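You operate a simulated robot arm through the tools that you are given. There is no shell and no other tool. Be economical: measure what you need, move in short steps, check, and stop when the job is done.

The job below is to be done with a simulated robot arm. You get a single attempt, and the scene is never put back.

JOB
Gauge the stack, lift off rings down to the card's total and prove it.
Fine: rings on the bench, gauge arm parked.
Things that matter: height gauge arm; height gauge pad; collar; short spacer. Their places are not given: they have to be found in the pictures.

It is judged by the outcome, as a careful person would: the job done as asked, and still so three seconds after it is handed in. It fails if anything else is knocked over, pushed out of place, dropped, spilled or broken.

ROBOT AND FRAMES
A 7-joint arm with a two-finger parallel gripper, fixed in place. Base frame: the origin is at the foot of the arm, x ahead of it, y to its left, z up; the work surface is at about z = 860. Readings come in mm, degrees, newtons and seconds.
With the tool pointing down near the work surface it reaches from about 300 to 700 mm from the base axis. Its first joint turns from -66.0 to 66.0 degrees. Payload 1.57 kg.
The tool frame sits at the grasp point between the pads (the TCP): z along the fingers, y along the line on which they close. The tips reach 30 mm beyond it. The gripper opens to 110 mm. The fingers are 24 mm wide and 12 mm thick; the gripper's body (48 by 112 mm) begins 78 mm behind the TCP.
Orientation is that of the tool frame in the base frame, as a unit quaternion [x, y, z, w]. With the fingers straight down and closing along the base's y, the tool's x points along the base's -x, its y along +y and its z along -z.

CONTROLS
- The arm moves only by the tool play_rows. Its argument "rows" is a list of rows, each an object (a shift or turn left out is 0, a gripper value left out holds the last) with "angular": the turn, a rotation vector about the tool's x, y, z in units of 6 degrees (1.0 is 6 degrees), a list of three; "xyz": the shift along the tool's x, y, z in units of 20 mm (1.0 is 20 mm), a list of three; "claw": the closure, from 0 (fully open) to 1 (shut). In form: [{"angular": [ax, ay, az], "xyz": [dx, dy, dz], "claw": claw}, ...]. A call has 1 to 12 rows; each row shifts and turns the commanded pose from where the row before left it, along the tool's axes as they then stand. A call with a number of a shift or a turn outside -1 to 1 is refused whole. Rows are played at 5 a second. More than 50 mm and 8.6 degrees between two rows, or a gripper value outside its range, and nothing of the call is played. Where a pose cannot be reached the arm comes as near as it can. A force on the tool above 60 N (or 10 N above the force at the start of the call, whichever is more), or a blocked arm, ends the call early, and 0.2 s more pass. The fingers move at their own pace (about 108 mm/s each) and stop on an object; they squeeze with about 43 N. The grip force told is the motor's: it shows also when the fingers shut on nothing. Time passes only in rows, and 0.2 s behind the last, so rows that do not move let the fingers close. The reply holds the time, the measured pose of the TCP, the force on the tool along the base axes, the opening and the grip force, in the units named above and with some noise, and new pictures: "pictures" is both (left out), scene, wrist or none.
- Cameras (640 x 400 px; columns grow to the right, rows downward): "scene" is fixed at [175.2, -396.2, 1422.6]; the picture's right is [0.70, -0.71, 0.00], its down [-0.28, -0.28, -0.92] and it looks along [0.65, 0.65, -0.39] (base axes); focal length 249 px, centre (320, 200). "wrist" rides on the gripper at [70, 16, -141] in the tool frame; the picture's right is [-0.23, 0.97, 0.00], its down [-0.86, -0.20, -0.48] and it looks along [-0.47, -0.11, 0.88] (tool axes); focal length 222 px, centre (320, 200).
- pixel_to_xyz(camera, pixels): for up to 12 pixels [column, row] of the newest picture of that camera ("zoom" is the newest enlarged one), the place [x, y, z] in the base frame of the surface seen there, good to about 2 mm. No time passes.
- zoom(camera, box): a new picture of the part [left, top, right, bottom] of that camera's present view, enlarged. No time passes.
- sign_off(): hands the job in; it is judged then, once.

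Keep the steps short. Do not move on a guess: measure, check each grasp and each placing, and mend mistakes. In all there are 80 turns and 170 pictures (those below and enlarged ones count). Leave the gripper open and the arm clear of the work at the hand-in unless told otherwise, and finish with a single line.

The tools are called after "Emit:" by a JSON object that holds its "op" and its "data". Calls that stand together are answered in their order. play_rows: Moves the arm, as the interface text tells. Its arguments: {"type":"object","properties":{"rows":{"type":"array","items":{"type":"object","properties":{"angular":{"type":"array","items":{"type":"number"}},"xyz":{"type":"array","items":{"type":"number"}},"claw":{"type":"number"}}}},"pictures":{"type":"string","enum":["both","scene","wrist","none"]}},"required":["rows"]} The other tools are called the same way: pixel_to_xyz (camera, pixels) gives the place of the surface under pixels of a picture; zoom (camera, box) takes an enlarged picture of a part of a camera's view; sign_off () hands the job in.

At the start:

```text
clock: 0.0
ee_pos: [342.3, -113.4, 1321.5]
ee_rot: [-0.001, 1.0, 0.0, 0.0]
contact_force: [0.0, 0.5, 0.4]
width: 109.9
finger_force: 0.1
```

scene: 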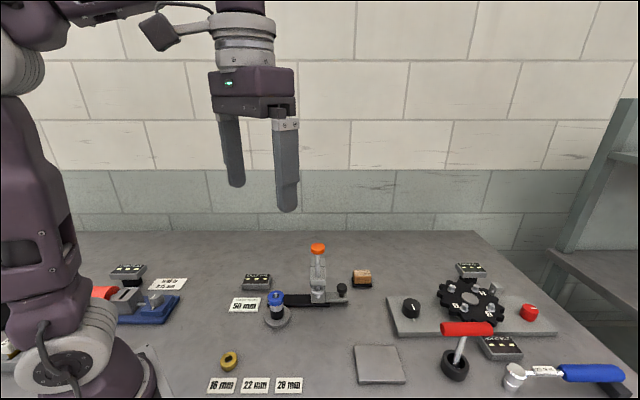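
wrist: 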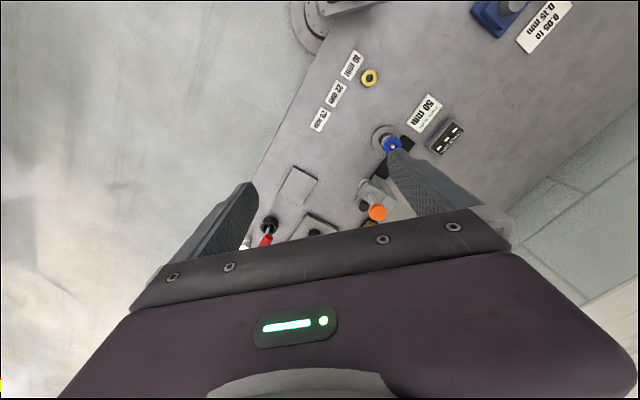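

I see a station with a blue-topped stack, a gauge with orange top, and cards. I'll zoom in on these to read them.

Emit:
{"op": "zoom", "data": {"camera": "scene", "box": [200, 230, 400, 355]}}

Emit:
{"op": "zoom", "data": {"camera": "scene", "box": [190, 330, 320, 400]}}

Emit:
{"op": "zoom", "data": {"camera": "scene", "box": [90, 240, 250, 340]}}

Emit:
{"op": "zoom", "data": {"camera": "scene", "box": [380, 250, 640, 400]}}

Emit:
{"op": "zoom", "data": {"camera": "wrist", "box": [300, 40, 480, 240]}}

```text
3.20 times, centred on (300, 292) of scene
```

zoom: 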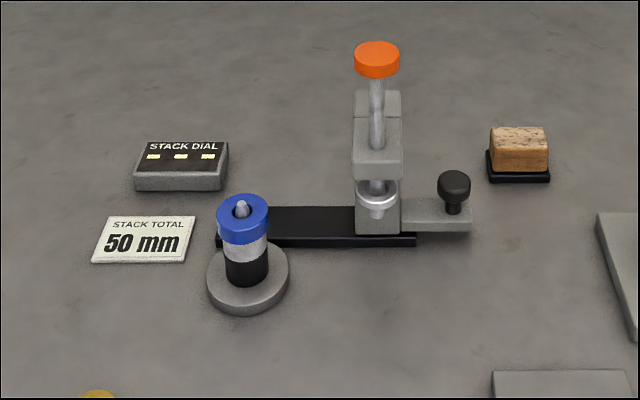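

```text
4.92 times, centred on (255, 365) of scene
```

zoom: 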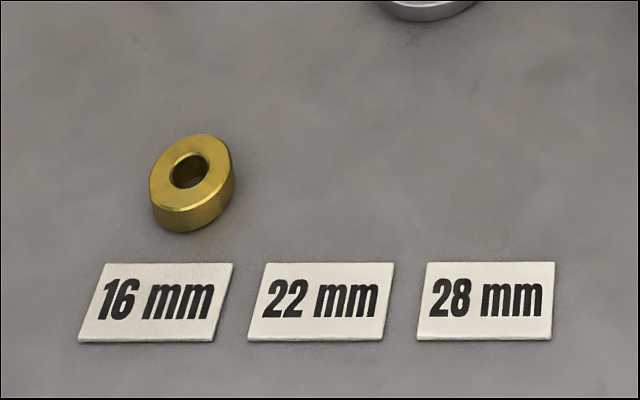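

```text
4.00 times, centred on (170, 290) of scene
```

zoom: 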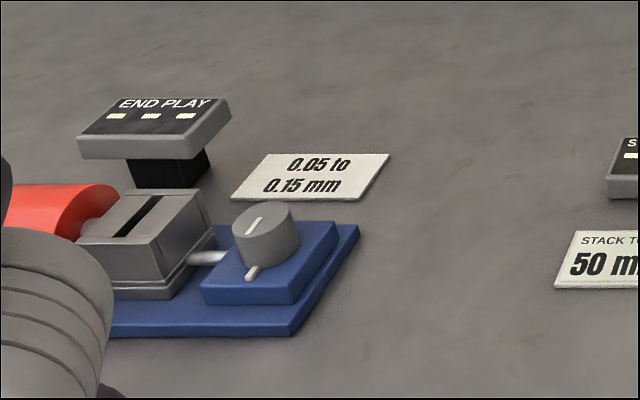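

```text
2.46 times, centred on (510, 325) of scene
```

zoom: 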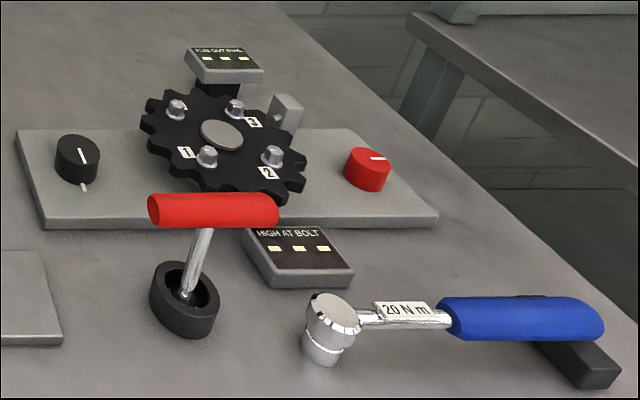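

```text
2.00 times, centred on (390, 140) of wrist
```

zoom: 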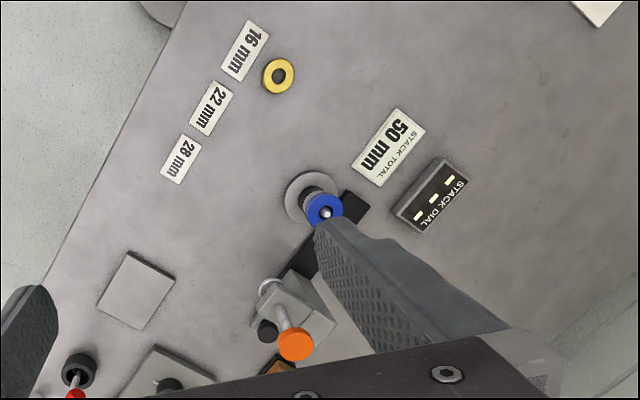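

The stack has blue, silver and black rings on a post. The gauge has an orange-capped plunger, and the dial is blank. I'll measure the key points on the zoomed view.

Emit:
{"op": "zoom", "data": {"camera": "scene", "box": [255, 235, 355, 335]}}

Emit:
{"op": "zoom", "data": {"camera": "wrist", "box": [350, 110, 430, 230]}}

Emit:
{"op": "pixel_to_xyz", "data": {"camera": "scene", "pixels": [[275, 294], [275, 300], [276, 310], [276, 317], [270, 323], [317, 247], [317, 270], [318, 297], [342, 287], [229, 357], [362, 275], [300, 299]]}}

```text
4.00 times, centred on (305, 285) of scene
```

zoom: 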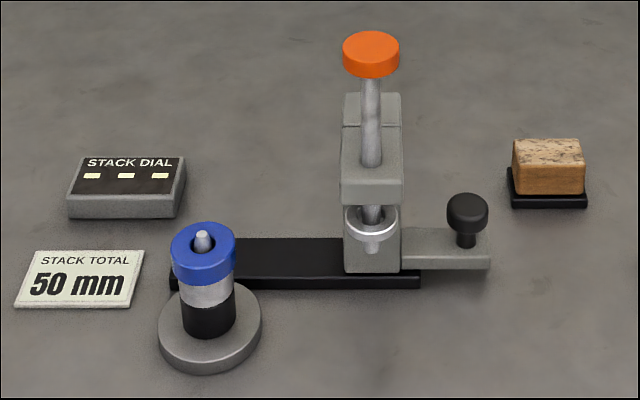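

```text
3.33 times, centred on (390, 170) of wrist
```

zoom: 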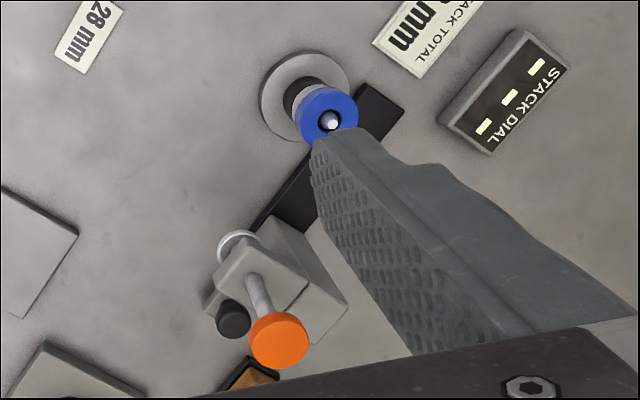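

```text
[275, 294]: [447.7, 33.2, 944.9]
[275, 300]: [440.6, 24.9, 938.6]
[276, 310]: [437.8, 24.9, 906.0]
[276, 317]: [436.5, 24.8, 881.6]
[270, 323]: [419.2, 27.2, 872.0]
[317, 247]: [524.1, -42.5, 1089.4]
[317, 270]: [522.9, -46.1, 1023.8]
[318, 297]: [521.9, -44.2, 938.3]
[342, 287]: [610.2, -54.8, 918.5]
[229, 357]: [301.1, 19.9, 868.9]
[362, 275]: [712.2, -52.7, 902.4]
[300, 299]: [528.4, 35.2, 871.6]
```

Emit:
{"op": "zoom", "data": {"camera": "scene", "box": [258, 284, 298, 332]}}

Emit:
{"op": "pixel_to_xyz", "data": {"camera": "zoom", "pixels": [[285, 70], [285, 130], [285, 150], [285, 185], [285, 200], [285, 240], [285, 265], [285, 320], [285, 355], [225, 100], [355, 100], [285, 90]]}}

Emit:
{"op": "zoom", "data": {"camera": "scene", "box": [295, 235, 355, 310]}}

Emit:
{"op": "pixel_to_xyz", "data": {"camera": "zoom", "pixels": [[310, 90], [310, 35], [310, 210], [310, 250], [310, 315], [310, 335], [315, 355], [390, 350], [430, 345], [445, 280], [445, 320], [280, 335]]}}

```text
8.33 times, centred on (278, 308) of scene
```

zoom: 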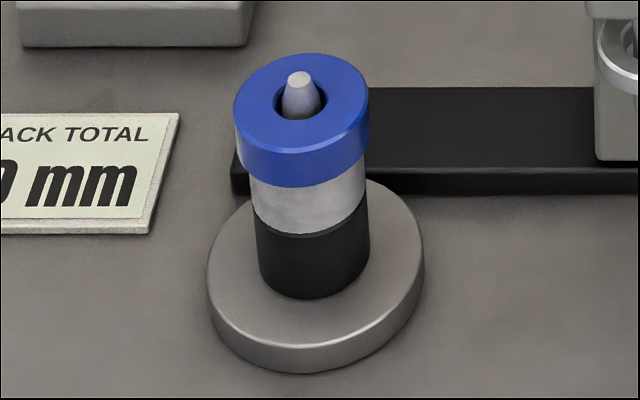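

```text
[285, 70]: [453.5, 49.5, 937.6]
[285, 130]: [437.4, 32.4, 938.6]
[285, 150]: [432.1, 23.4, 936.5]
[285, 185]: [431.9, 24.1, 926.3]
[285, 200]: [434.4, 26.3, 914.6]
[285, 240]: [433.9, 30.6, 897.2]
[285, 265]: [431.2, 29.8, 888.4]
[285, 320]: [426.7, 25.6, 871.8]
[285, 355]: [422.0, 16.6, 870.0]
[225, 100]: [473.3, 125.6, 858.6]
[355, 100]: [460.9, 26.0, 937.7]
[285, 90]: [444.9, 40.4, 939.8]
```

```text
5.33 times, centred on (325, 272) of scene
```

zoom: 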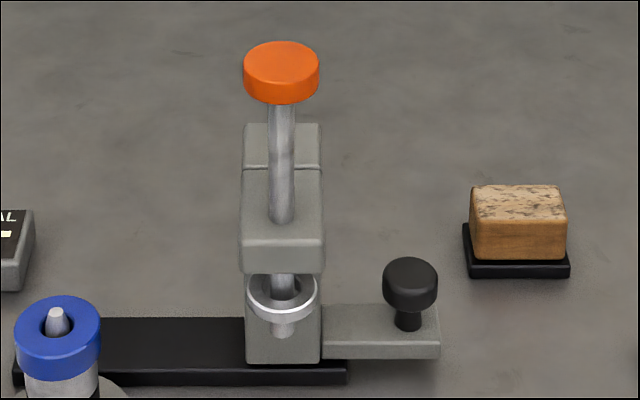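

```text
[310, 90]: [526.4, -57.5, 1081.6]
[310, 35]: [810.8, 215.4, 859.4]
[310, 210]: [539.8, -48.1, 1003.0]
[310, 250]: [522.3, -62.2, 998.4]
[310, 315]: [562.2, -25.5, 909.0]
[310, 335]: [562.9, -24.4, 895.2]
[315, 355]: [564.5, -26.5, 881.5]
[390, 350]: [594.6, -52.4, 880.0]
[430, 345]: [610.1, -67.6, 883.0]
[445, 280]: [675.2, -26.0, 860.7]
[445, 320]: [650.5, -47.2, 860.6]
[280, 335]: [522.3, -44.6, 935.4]
```

Measured so far: stack base top is at z≈872, the rings' top at about 938 and the axis near (446, 34). The gauge rod axis is near (527, -41). I need a lower side view of the gauge pad, so I'll lower the hand well clear of everything and tilt it.

Emit:
{"op": "play_rows", "data": {"rows": [{"xyz": [0, 0.3, 1]}, {"xyz": [0, 0.3, 1]}, {"xyz": [0, 0.3, 1]}, {"xyz": [0, 0.3, 1]}, {"xyz": [0, 0.3, 1]}, {"xyz": [0, 0.3, 1]}, {"xyz": [0, 0.3, 1]}, {"xyz": [0, 0.3, 1]}, {"xyz": [0, 0.3, 1]}, {"xyz": [0, 0.3, 1]}, {"xyz": [0, 0.3, 1]}], "pictures": "none"}}

Emit:
{"op": "play_rows", "data": {"rows": [{"angular": [0, -1, 0]}, {"angular": [0, -1, 0]}, {"angular": [0, -1, 0]}, {"angular": [0, -1, 0]}, {"angular": [0, -1, 0]}, {"angular": [0, -1, 0]}]}}

```text
clock: 2.4
ee_pos: [342.5, -48.2, 1101.6]
ee_rot: [0.0, 1.0, 0.0, 0.0]
contact_force: [0.1, -0.1, -0.9]
width: 109.9
finger_force: 0.1
```

```text
clock: 3.8
ee_pos: [342.6, -47.7, 1101.2]
ee_rot: [0.0, 0.951, 0.0, 0.309]
contact_force: [-0.4, 0.0, 0.1]
width: 109.8
finger_force: 0.0
```

scene: 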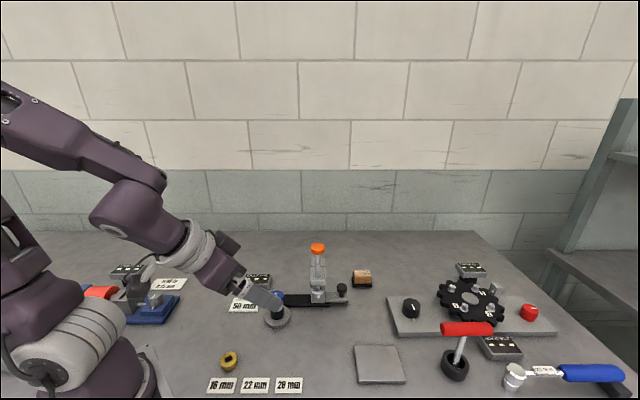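
wrist: 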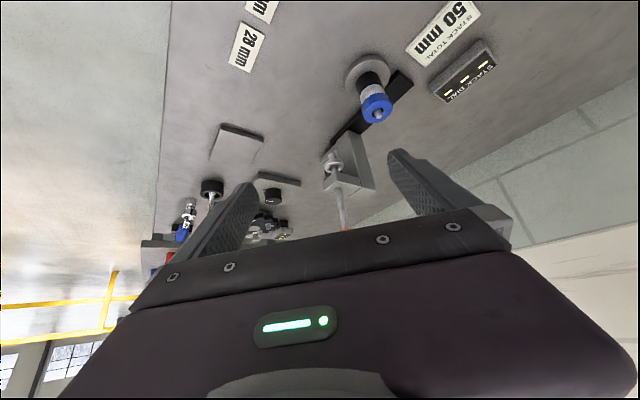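

Emit:
{"op": "zoom", "data": {"camera": "wrist", "box": [300, 50, 440, 250]}}

Emit:
{"op": "zoom", "data": {"camera": "wrist", "box": [305, 120, 385, 200]}}

```text
2.00 times, centred on (370, 150) of wrist
```

zoom: 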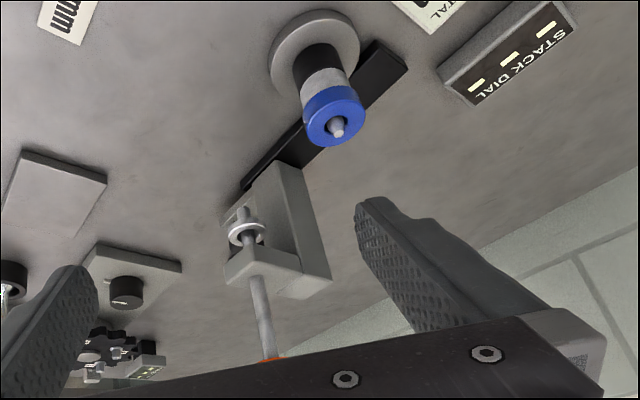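

```text
5.00 times, centred on (345, 160) of wrist
```

zoom: 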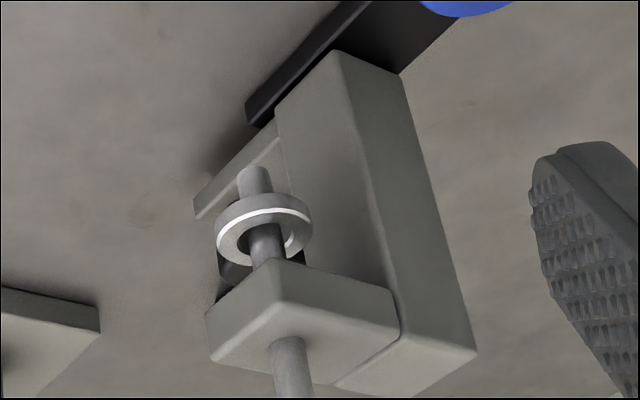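

The gauge slides along a black rail, and its knob plate sticks out to the right. The pad is an annular ring around the rod, just below the head. Next I'll measure the knob, rail and head for a drag on the knob.

Emit:
{"op": "zoom", "data": {"camera": "scene", "box": [300, 265, 360, 310]}}

Emit:
{"op": "pixel_to_xyz", "data": {"camera": "zoom", "pixels": [[445, 165], [445, 195], [445, 215], [415, 200], [478, 200], [445, 232], [445, 255], [500, 275], [500, 300], [340, 300], [445, 310], [200, 360]]}}

Emit:
{"op": "pixel_to_xyz", "data": {"camera": "scene", "pixels": [[277, 296], [290, 296], [300, 296], [305, 306], [295, 306], [310, 262], [325, 262], [310, 282], [318, 282], [326, 282], [318, 266], [300, 303]]}}

```text
8.89 times, centred on (330, 288) of scene
```

zoom: 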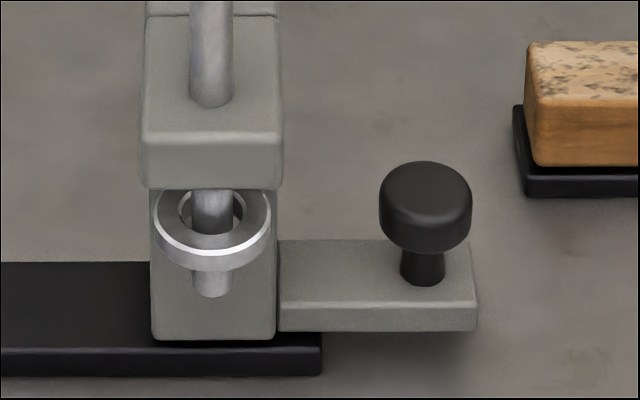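

```text
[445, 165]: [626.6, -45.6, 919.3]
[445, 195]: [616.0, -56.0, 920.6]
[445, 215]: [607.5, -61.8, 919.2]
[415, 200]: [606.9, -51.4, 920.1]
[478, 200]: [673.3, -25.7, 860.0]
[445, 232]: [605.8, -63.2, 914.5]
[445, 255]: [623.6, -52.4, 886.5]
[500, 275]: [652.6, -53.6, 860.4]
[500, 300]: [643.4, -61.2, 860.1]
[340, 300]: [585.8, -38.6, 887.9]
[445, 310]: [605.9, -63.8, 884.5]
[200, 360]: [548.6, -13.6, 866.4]
```

```text
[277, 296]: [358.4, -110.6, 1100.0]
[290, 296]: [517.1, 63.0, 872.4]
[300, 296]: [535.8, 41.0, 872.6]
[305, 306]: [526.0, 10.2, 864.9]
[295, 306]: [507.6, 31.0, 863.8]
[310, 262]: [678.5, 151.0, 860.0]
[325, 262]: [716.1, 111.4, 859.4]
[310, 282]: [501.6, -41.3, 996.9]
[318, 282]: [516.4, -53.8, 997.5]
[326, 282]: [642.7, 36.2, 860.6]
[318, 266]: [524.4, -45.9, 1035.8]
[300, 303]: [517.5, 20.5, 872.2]
```

The knob is about 27 mm across, with its centre near (614, -50) and its top at z 920. The plate under it is at 887. I'll untilt and rise to about z 1170.

Emit:
{"op": "play_rows", "data": {"rows": [{"angular": [0, 1, 0]}, {"angular": [0, 1, 0]}, {"angular": [0, 1, 0]}, {"angular": [0, 1, 0]}, {"angular": [0, 1, 0]}, {"angular": [0, 1, 0]}, {"xyz": [0, 0, -1]}, {"xyz": [0, 0, -1]}, {"xyz": [0, 0, -1]}, {"xyz": [0, 0, -0.5]}], "pictures": "none"}}

Emit:
{"op": "play_rows", "data": {"rows": [{"xyz": [-1, 0, 0]}, {"xyz": [-1, 0, 0], "angular": [0, 0, 0.76]}, {"xyz": [0, 0, 0], "angular": [0, 0, 0.95]}, {"angular": [0, 0, 0.95]}, {"angular": [0, 0, 0.95]}, {"angular": [0, 0, 0.95]}, {"angular": [0, 0, 0.95]}, {"angular": [0, 0, 0.95]}, {"angular": [0, 0, 0.95]}], "pictures": "none"}}

```text
clock: 6.0
ee_pos: [341.4, -47.1, 1171.5]
ee_rot: [0.0, 1.0, 0.0, 0.0]
contact_force: [-0.8, 0.2, 0.1]
width: 109.8
finger_force: 0.0
```

```text
clock: 8.0
ee_pos: [381.4, -48.0, 1171.3]
ee_rot: [0.38, 0.925, 0.001, 0.0]
contact_force: [0.0, 0.0, 0.4]
width: 109.9
finger_force: 0.1
```

Now I'll move over the knob, still high up.

Emit:
{"op": "play_rows", "data": {"rows": [{"xyz": [-0.928, 0.902, 0]}, {"xyz": [-0.928, 0.902, 0]}, {"xyz": [-0.928, 0.902, 0]}, {"xyz": [-0.928, 0.902, 0]}, {"xyz": [-0.928, 0.902, 0]}, {"xyz": [-0.928, 0.902, 0]}, {"xyz": [-0.928, 0.902, 0]}, {"xyz": [-0.928, 0.902, 0]}, {"xyz": [-0.928, 0.902, 0]}]}}

```text
clock: 10.0
ee_pos: [615.3, -50.4, 1170.7]
ee_rot: [0.379, 0.925, 0.0, -0.001]
contact_force: [0.5, 0.2, -0.7]
width: 110.1
finger_force: 0.1
```

scene: 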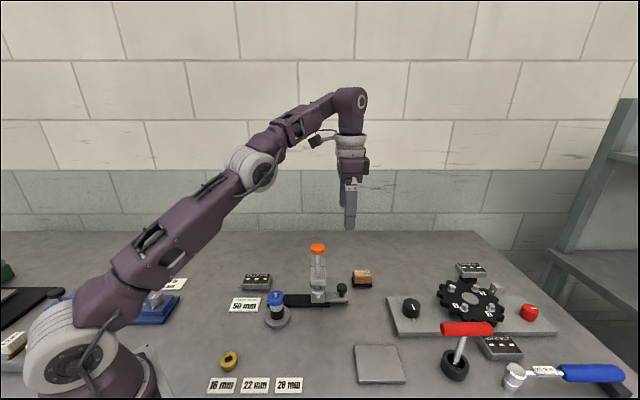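
wrist: 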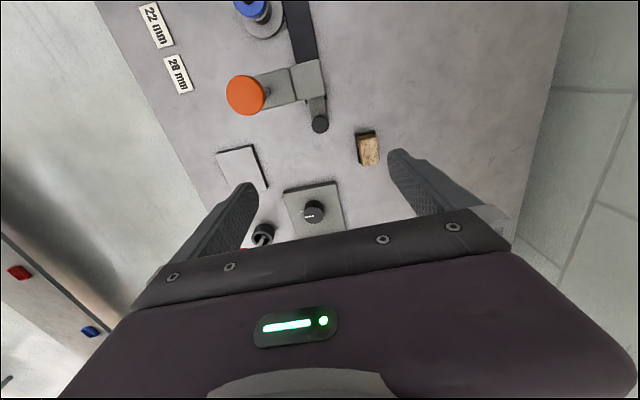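

Emit:
{"op": "pixel_to_xyz", "data": {"camera": "wrist", "pixels": [[321, 122], [313, 122], [329, 124], [320, 116], [246, 95], [307, 75], [285, 90], [320, 65]]}}

Emit:
{"op": "play_rows", "data": {"rows": [{"xyz": [0, 0, 1], "claw": 0.5}, {"xyz": [0, 0, 1]}, {"xyz": [0, 0, 1]}, {"xyz": [0, 0, 1]}, {"xyz": [0, 0, 1]}, {"xyz": [0, 0, 1]}, {"xyz": [0, 0, 1]}, {"xyz": [0, 0, 1]}, {"xyz": [0, 0, 1]}]}}

```text
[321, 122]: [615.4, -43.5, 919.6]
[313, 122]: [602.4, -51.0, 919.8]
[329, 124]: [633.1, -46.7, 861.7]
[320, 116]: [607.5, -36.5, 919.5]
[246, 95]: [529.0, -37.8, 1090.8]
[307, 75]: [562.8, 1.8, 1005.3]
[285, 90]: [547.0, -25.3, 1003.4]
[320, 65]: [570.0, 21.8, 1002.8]
```

```text
clock: 12.0
ee_pos: [614.5, -49.1, 991.4]
ee_rot: [0.379, 0.926, 0.0, 0.0]
contact_force: [-0.1, 1.2, -0.7]
width: 54.7
finger_force: 0.1
```

scene: 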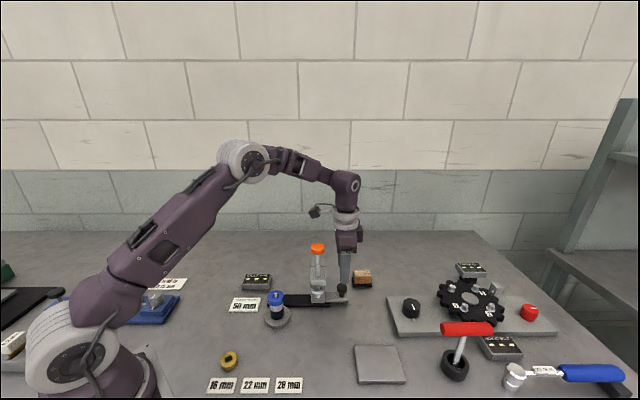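
wrist: 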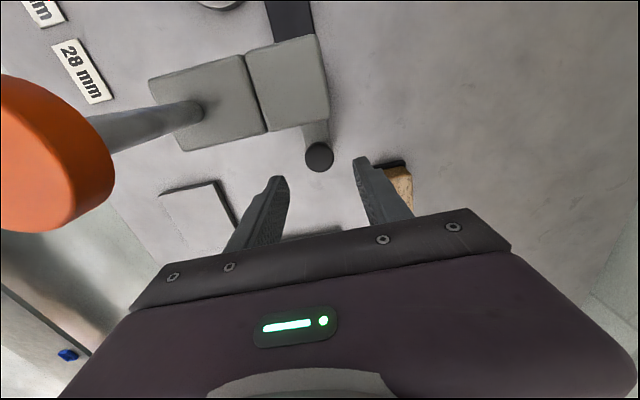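

Emit:
{"op": "pixel_to_xyz", "data": {"camera": "wrist", "pixels": [[319, 156], [306, 156], [332, 156], [319, 144], [319, 168], [365, 165], [280, 185]]}}

Emit:
{"op": "zoom", "data": {"camera": "scene", "box": [290, 200, 390, 310]}}

```text
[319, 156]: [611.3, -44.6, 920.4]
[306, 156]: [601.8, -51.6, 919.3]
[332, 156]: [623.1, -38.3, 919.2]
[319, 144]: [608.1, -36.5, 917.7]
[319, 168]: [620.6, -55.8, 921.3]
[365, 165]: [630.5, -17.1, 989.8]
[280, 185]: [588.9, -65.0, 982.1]
```

```text
3.64 times, centred on (340, 255) of scene
```

zoom: 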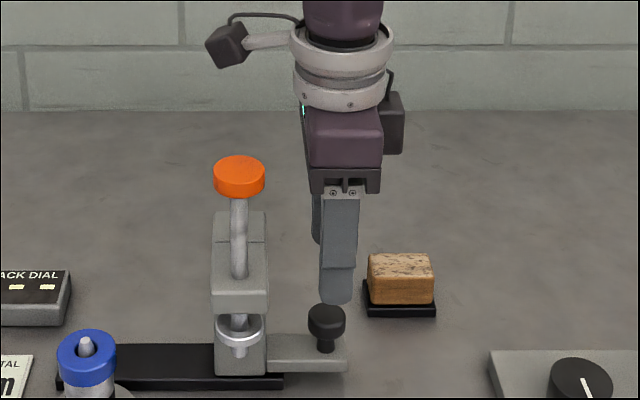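

Knob centre refined to (612.5, -45.5). I'll correct by 4 mm and descend so the tips stop about 5 mm above the plate.

Emit:
{"op": "play_rows", "data": {"rows": [{"xyz": [0.19, 0.05, 0.8]}, {"xyz": [0, 0, 0.9]}, {"xyz": [0, 0, 0.9]}, {"xyz": [0, 0, 0.8]}]}}

Emit:
{"op": "zoom", "data": {"camera": "scene", "box": [290, 200, 390, 310]}}

```text
clock: 13.0
ee_pos: [613.6, -46.3, 922.7]
ee_rot: [0.377, 0.926, 0.0, 0.0]
contact_force: [-0.5, -0.3, 0.3]
width: 54.8
finger_force: 0.1
```

scene: 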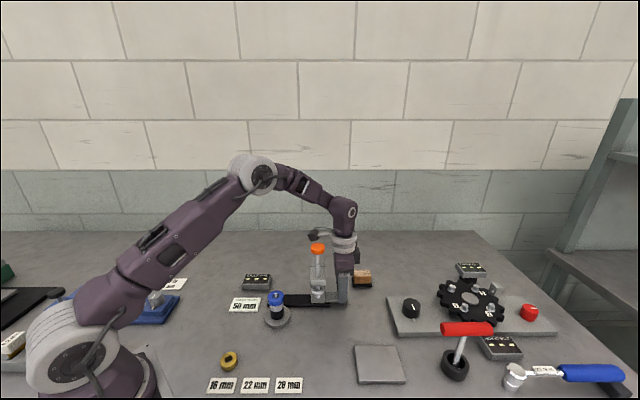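
wrist: 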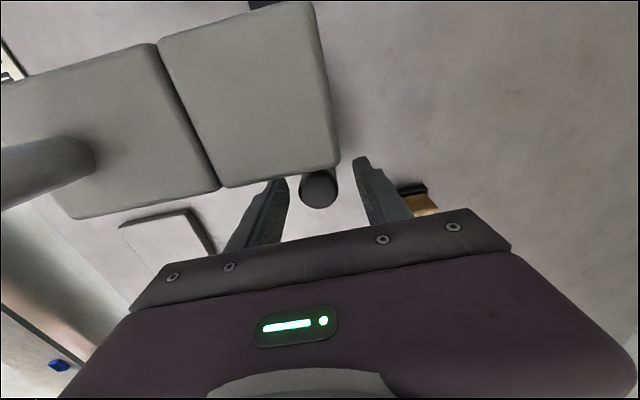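

```text
3.64 times, centred on (340, 255) of scene
```

zoom: 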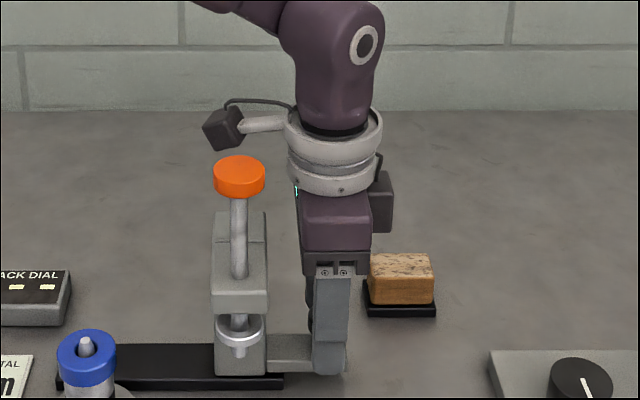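

The knob sits between the fingers, so I'll close on it.

Emit:
{"op": "play_rows", "data": {"rows": [{"claw": 0.75}, {"claw": 1}, {}, {}], "pictures": "wrist"}}

```text
clock: 14.0
ee_pos: [613.0, -48.0, 922.9]
ee_rot: [0.378, 0.926, -0.001, -0.001]
contact_force: [-11.7, -10.0, -1.7]
width: 29.4
finger_force: 38.6
```

wrist: 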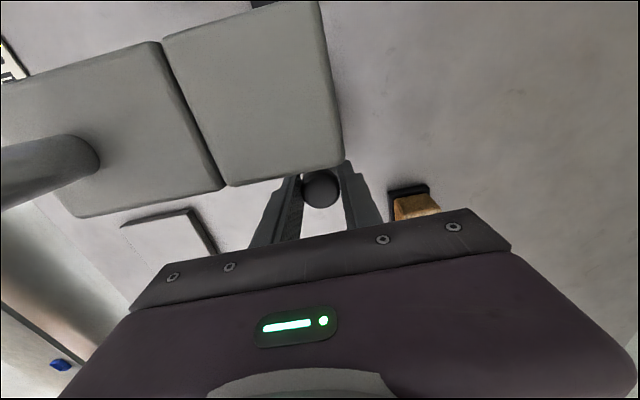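

It's gripped at 29.4 mm. There's about 15 N of side load, so I'll ease 1 mm back and drag 20 mm along the rail as a test.

Emit:
{"op": "play_rows", "data": {"rows": [{"xyz": [0, -0.06, 0]}, {"xyz": [0.3, 0, 0]}, {"xyz": [0.4, 0, 0]}, {"xyz": [0.3, 0, 0]}], "pictures": "scene"}}

```text
clock: 15.0
ee_pos: [598.6, -32.8, 924.1]
ee_rot: [0.378, 0.926, 0.0, 0.0]
contact_force: [-4.9, -6.1, -4.3]
width: 29.3
finger_force: 39.3
```

scene: 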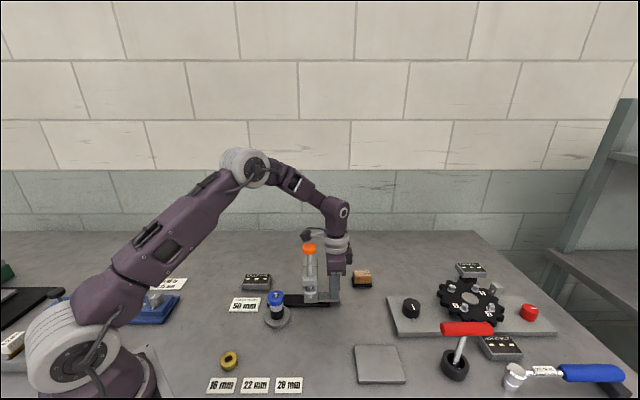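

It slides freely. I'll go another 45 mm, stopping short of the stack to inspect clearance.

Emit:
{"op": "play_rows", "data": {"rows": [{"xyz": [0.5, -0.02, 0]}, {"xyz": [0.5, -0.02, 0]}, {"xyz": [0.5, 0, 0]}, {"xyz": [0.5, 0, 0]}, {"xyz": [0.25, 0, 0]}], "pictures": "scene"}}

Emit:
{"op": "zoom", "data": {"camera": "scene", "box": [260, 265, 330, 335]}}

```text
clock: 16.2
ee_pos: [565.9, -0.2, 923.0]
ee_rot: [0.378, 0.926, 0.002, 0.0]
contact_force: [14.9, 14.5, -10.2]
width: 29.5
finger_force: 39.0
```

scene: 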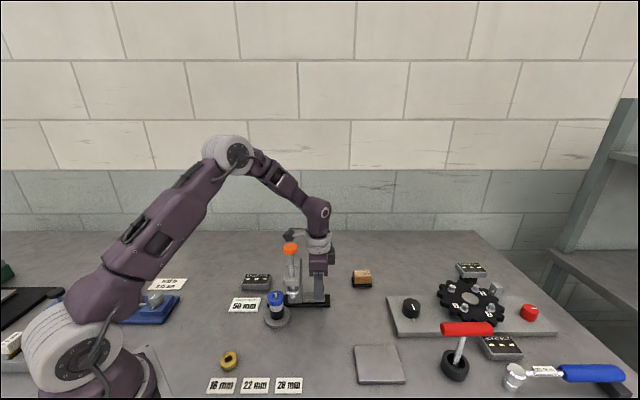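

```text
5.71 times, centred on (295, 300) of scene
```

zoom: 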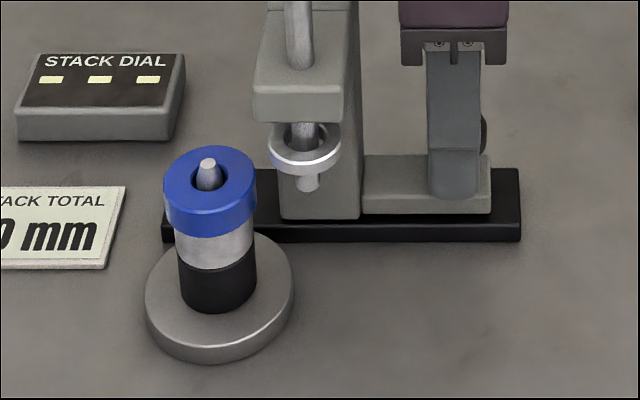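

The rod end hangs at roughly the blue ring's top level and the post tip is higher, so clearance is uncertain. I'll advance in small steps and watch the force and pictures.

Emit:
{"op": "play_rows", "data": {"rows": [{"xyz": [0.2, 0.05, 0]}, {"xyz": [0.25, 0.005, 0]}, {"xyz": [0.25, 0.005, 0]}], "pictures": "scene"}}

Emit:
{"op": "zoom", "data": {"camera": "scene", "box": [260, 265, 330, 335]}}

```text
clock: 17.0
ee_pos: [556.7, 8.3, 924.1]
ee_rot: [0.378, 0.926, 0.0, 0.0]
contact_force: [15.6, 15.1, -12.2]
width: 29.5
finger_force: 39.3
```

scene: 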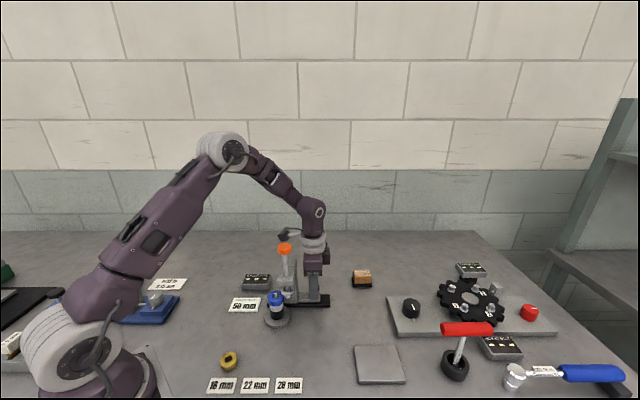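

```text
5.71 times, centred on (295, 300) of scene
```

zoom: 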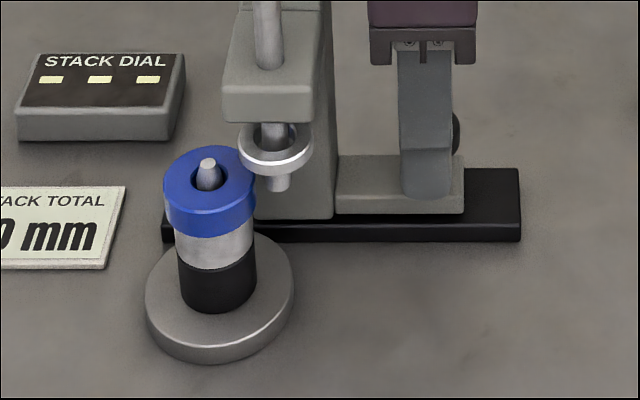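

Emit:
{"op": "play_rows", "data": {"rows": [{"xyz": [0.15, 0.05, 0.05]}, {"xyz": [0.15, 0, 0]}, {"xyz": [0, 0, 0]}], "pictures": "scene"}}

Emit:
{"op": "zoom", "data": {"camera": "scene", "box": [260, 270, 310, 320]}}

```text
clock: 17.8
ee_pos: [553.5, 12.8, 923.5]
ee_rot: [0.379, 0.925, 0.0, 0.001]
contact_force: [7.2, 6.7, 14.8]
width: 29.6
finger_force: 39.2
```

scene: 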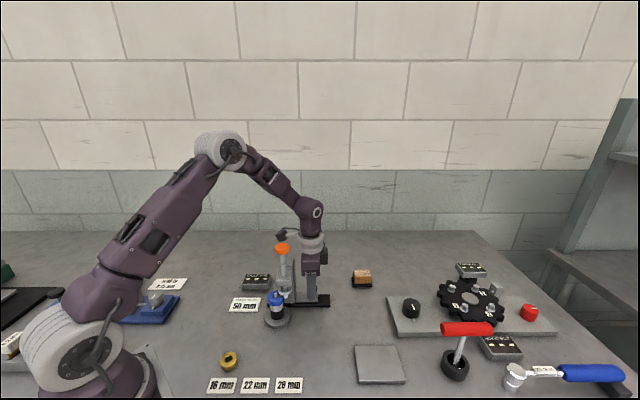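

```text
8.00 times, centred on (285, 295) of scene
```

zoom: 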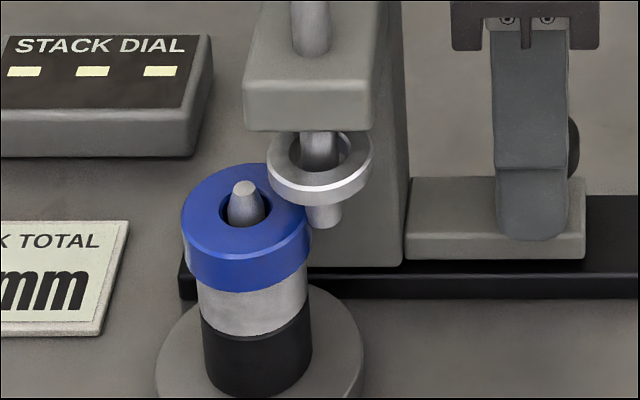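

Emit:
{"op": "play_rows", "data": {"rows": [{"xyz": [0.15, 0.01, -0.03]}, {"xyz": [0.15, 0.01, 0]}, {}], "pictures": "scene"}}

Emit:
{"op": "zoom", "data": {"camera": "scene", "box": [260, 270, 310, 320]}}

```text
clock: 18.6
ee_pos: [547.9, 17.2, 923.1]
ee_rot: [0.379, 0.926, 0.0, 0.0]
contact_force: [1.6, 1.3, 12.7]
width: 29.5
finger_force: 39.1
```

scene: 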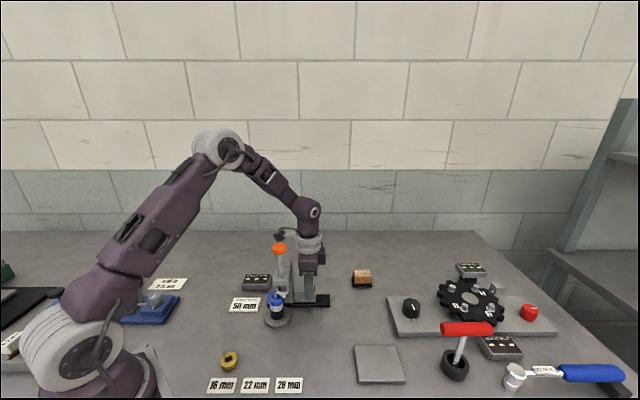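

```text
8.00 times, centred on (285, 295) of scene
```

zoom: 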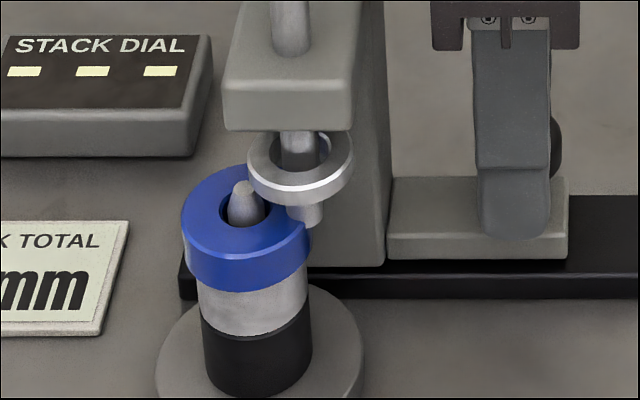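

The rod passes the ring's edge with no resistance, so it doesn't snag. I'll continue 14 mm.

Emit:
{"op": "play_rows", "data": {"rows": [{"xyz": [0.2, 0.005, -0.02]}, {"xyz": [0.15, 0.005, 0]}, {"xyz": [0.15, 0.005, 0]}, {"xyz": [0.2, 0.005, 0]}, {}], "pictures": "both"}}

Emit:
{"op": "zoom", "data": {"camera": "scene", "box": [255, 230, 315, 330]}}

Emit:
{"op": "zoom", "data": {"camera": "scene", "box": [260, 270, 310, 320]}}

```text
clock: 19.8
ee_pos: [538.8, 26.6, 923.6]
ee_rot: [0.379, 0.925, -0.001, -0.001]
contact_force: [-4.5, -2.8, 3.2]
width: 29.5
finger_force: 38.8
```

scene: 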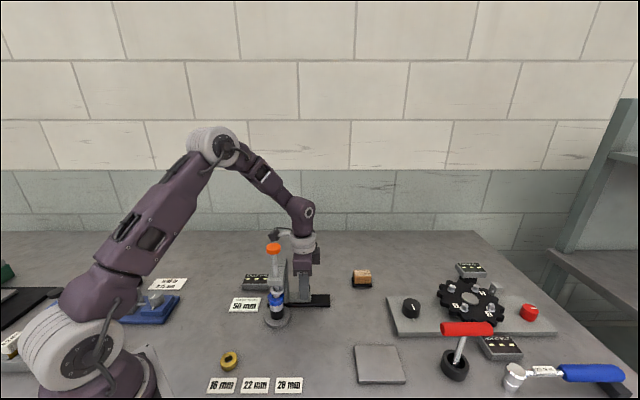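
wrist: 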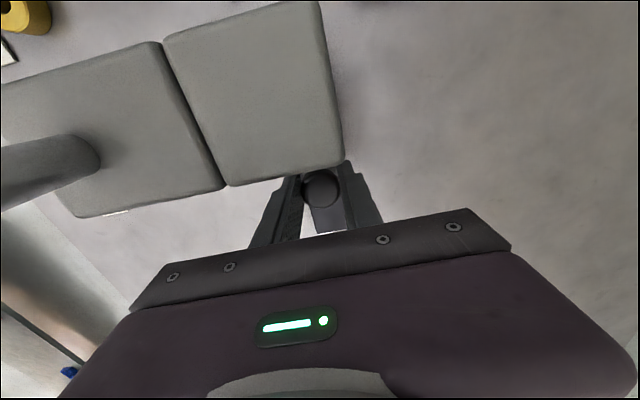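

```text
4.00 times, centred on (285, 280) of scene
```

zoom: 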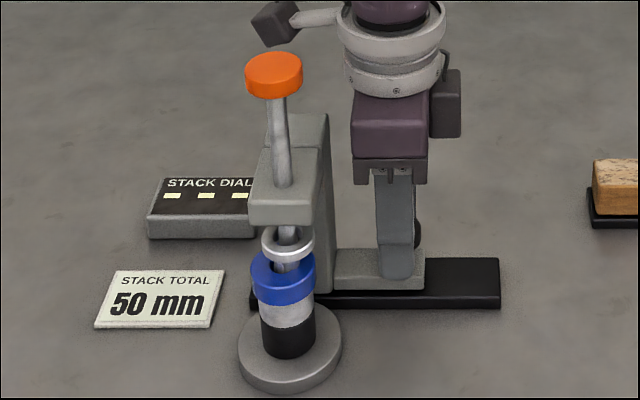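

```text
8.00 times, centred on (285, 295) of scene
```

zoom: 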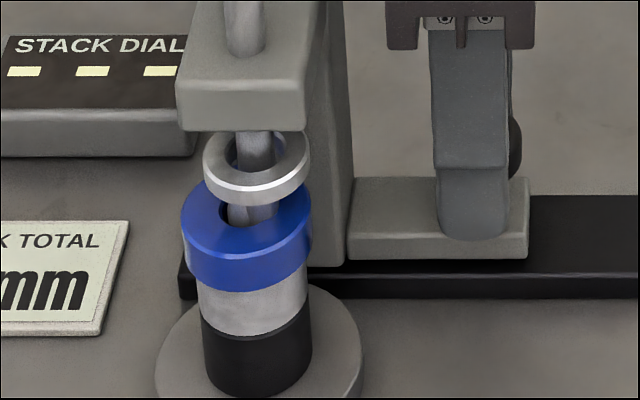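

The pad is about 4 mm short of the stack axis, so I'll move 4 mm more.

Emit:
{"op": "play_rows", "data": {"rows": [{"xyz": [0.1, 0, 0]}, {"xyz": [0.1, 0, 0]}, {}], "pictures": "scene"}}

Emit:
{"op": "zoom", "data": {"camera": "scene", "box": [260, 270, 310, 320]}}

```text
clock: 20.6
ee_pos: [535.5, 29.7, 923.0]
ee_rot: [0.379, 0.925, -0.001, -0.001]
contact_force: [-9.4, -7.0, -0.7]
width: 29.4
finger_force: 38.7
```

scene: 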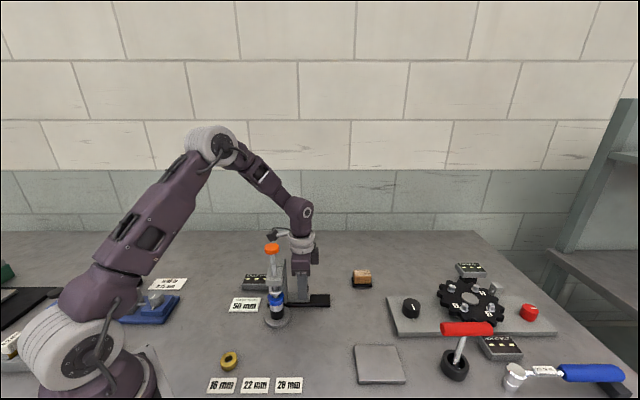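

```text
8.00 times, centred on (285, 295) of scene
```

zoom: 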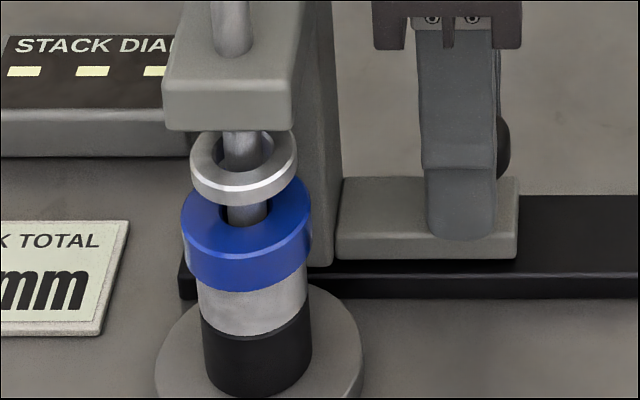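

The pad is centred over the stack. I'll release the knob and rise straight up.

Emit:
{"op": "play_rows", "data": {"rows": [{"claw": 0.5}, {}, {"xyz": [0, 0, -0.5]}, {"xyz": [0, 0, -1]}, {"xyz": [0, 0, -1]}, {"xyz": [0, 0, -1]}, {"xyz": [0, 0, -1]}, {"xyz": [0, 0, -1]}, {"xyz": [0, 0, -1]}, {"xyz": [0, 0, -1]}, {"xyz": [0, 0, -1]}, {"xyz": [0, 0, -1]}], "pictures": "none"}}

Emit:
{"op": "play_rows", "data": {"rows": [{"xyz": [0, 0, -1], "claw": 1}, {"xyz": [0, 0, -1]}, {"xyz": [0, 0, -1]}], "pictures": "both"}}

Emit:
{"op": "zoom", "data": {"camera": "scene", "box": [255, 230, 315, 330]}}

```text
clock: 23.2
ee_pos: [536.7, 30.5, 1113.7]
ee_rot: [0.378, 0.926, 0.0, 0.0]
contact_force: [0.5, 0.3, -0.8]
width: 55.0
finger_force: 0.1
```

```text
clock: 24.0
ee_pos: [535.8, 31.3, 1174.4]
ee_rot: [0.377, 0.926, 0.0, 0.0]
contact_force: [-0.1, 0.2, 0.1]
width: 0.0
finger_force: 20.9
```

scene: 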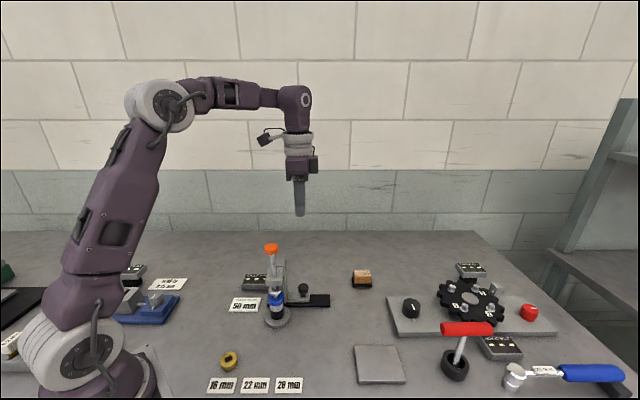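
wrist: 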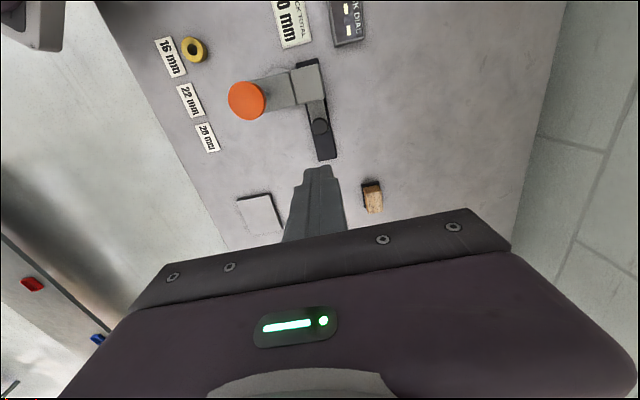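

```text
4.00 times, centred on (285, 280) of scene
```

zoom: 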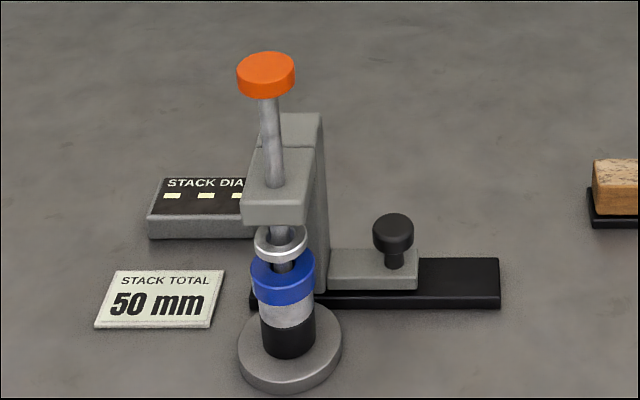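

Now I'll measure the orange cap, which I'll press with closed fingers.

Emit:
{"op": "pixel_to_xyz", "data": {"camera": "wrist", "pixels": [[244, 98], [232, 98], [256, 98], [244, 84], [244, 112], [320, 124]]}}

Emit:
{"op": "pixel_to_xyz", "data": {"camera": "scene", "pixels": [[271, 246], [265, 246], [277, 246]]}}

```text
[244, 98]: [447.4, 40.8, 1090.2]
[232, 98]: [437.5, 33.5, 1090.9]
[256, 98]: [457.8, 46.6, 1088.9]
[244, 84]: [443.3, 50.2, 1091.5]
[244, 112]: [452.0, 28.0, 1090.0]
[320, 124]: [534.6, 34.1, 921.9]
```

```text
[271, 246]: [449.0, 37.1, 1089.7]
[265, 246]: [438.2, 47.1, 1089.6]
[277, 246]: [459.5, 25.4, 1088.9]
```

Emit:
{"op": "play_rows", "data": {"rows": [{"xyz": [0.835, -0.705, 0]}, {"xyz": [0.835, -0.705, 0]}, {"xyz": [0.835, -0.705, 0]}, {"xyz": [0.835, -0.705, 0]}, {"xyz": [0, 0, 1]}, {"xyz": [0, 0, 1]}, {"xyz": [0, 0, 0.2]}], "pictures": "both"}}

Emit:
{"op": "zoom", "data": {"camera": "scene", "box": [230, 180, 330, 300]}}

```text
clock: 25.6
ee_pos: [449.2, 37.8, 1129.0]
ee_rot: [0.379, 0.925, 0.0, 0.0]
contact_force: [-0.5, -0.7, 0.0]
width: 0.0
finger_force: 21.0
```

scene: 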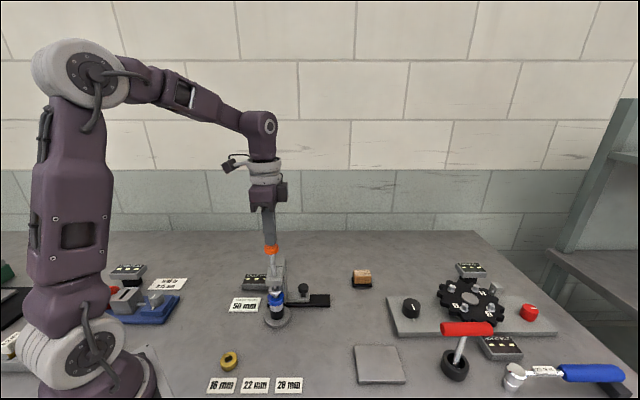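
wrist: 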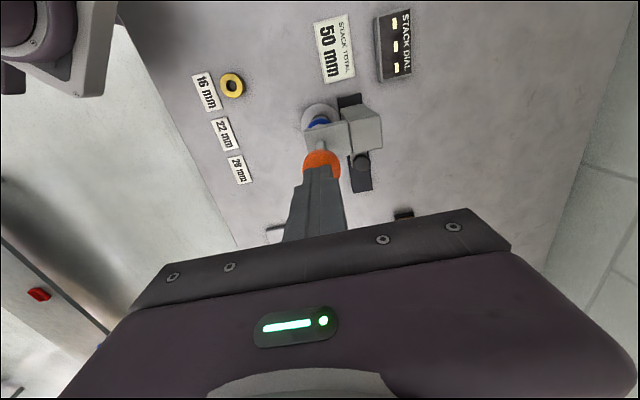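

```text
3.33 times, centred on (280, 240) of scene
```

zoom: 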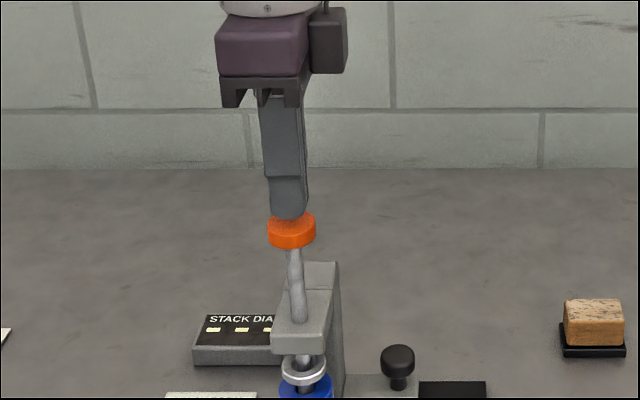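

The fingers are centred above the cap. I'll press gently in 4 mm rows.

Emit:
{"op": "play_rows", "data": {"rows": [{"xyz": [0, 0, 0.25]}, {"xyz": [0, 0, 0.2]}, {"xyz": [0, 0, 0.2]}, {"xyz": [0, 0, 0.2]}], "pictures": "both"}}

Emit:
{"op": "zoom", "data": {"camera": "wrist", "box": [290, 0, 430, 200]}}

Emit:
{"op": "zoom", "data": {"camera": "scene", "box": [235, 240, 305, 330]}}

```text
clock: 26.6
ee_pos: [449.3, 37.0, 1111.8]
ee_rot: [0.379, 0.926, 0.0, 0.0]
contact_force: [0.5, 0.1, -0.4]
width: 0.1
finger_force: 21.2
```

scene: 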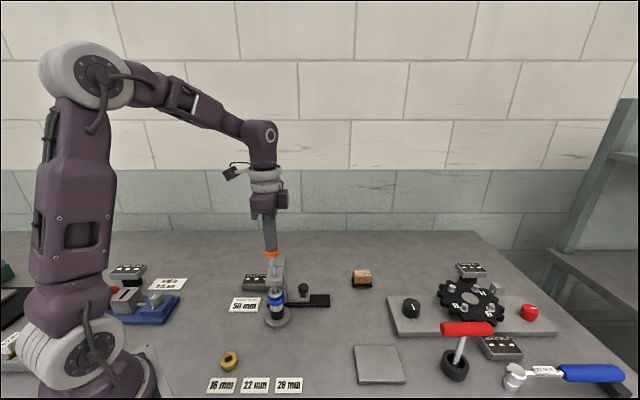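
wrist: 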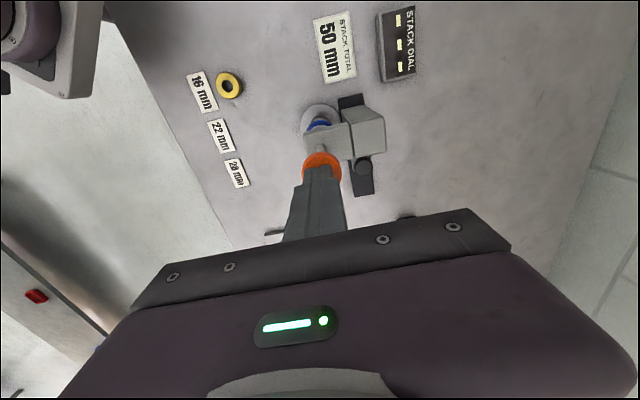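

```text
2.00 times, centred on (360, 100) of wrist
```

zoom: 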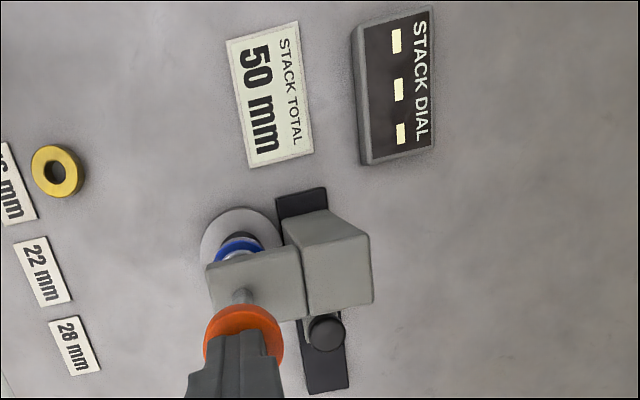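

```text
4.44 times, centred on (270, 285) of scene
```

zoom: 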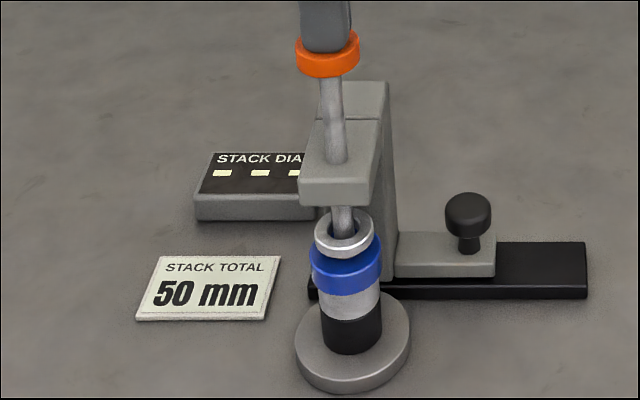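

The pad is descending with almost no force, so I'll continue in 2 mm rows.

Emit:
{"op": "play_rows", "data": {"rows": [{"xyz": [0, 0, 0.1]}, {"xyz": [0, 0, 0.1]}, {"xyz": [0, 0, 0.1]}, {}], "pictures": "both"}}

Emit:
{"op": "zoom", "data": {"camera": "wrist", "box": [290, 0, 430, 200]}}

```text
clock: 27.6
ee_pos: [447.5, 37.0, 1106.5]
ee_rot: [0.378, 0.926, 0.0, 0.0]
contact_force: [0.0, 0.3, 0.4]
width: 0.0
finger_force: 21.6
```

scene: 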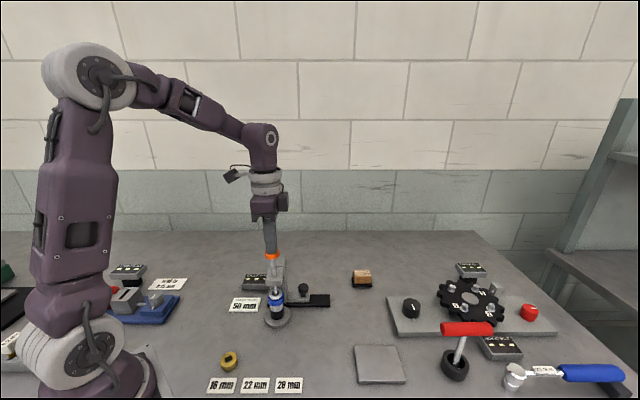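
wrist: 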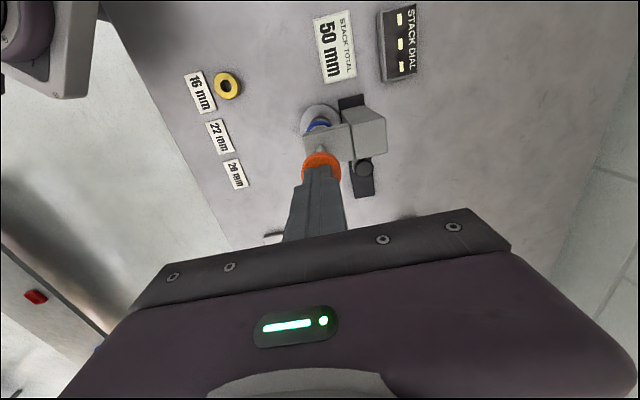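

```text
2.00 times, centred on (360, 100) of wrist
```

zoom: 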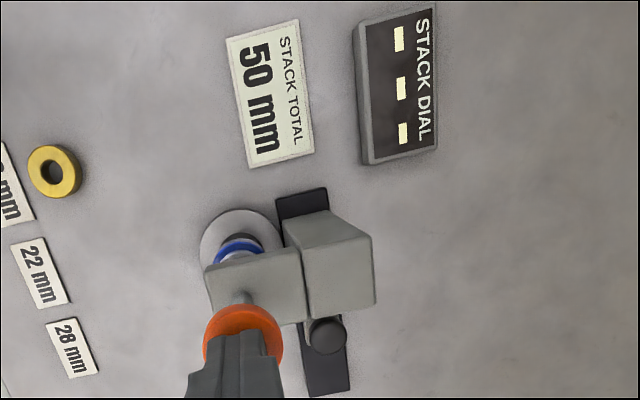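

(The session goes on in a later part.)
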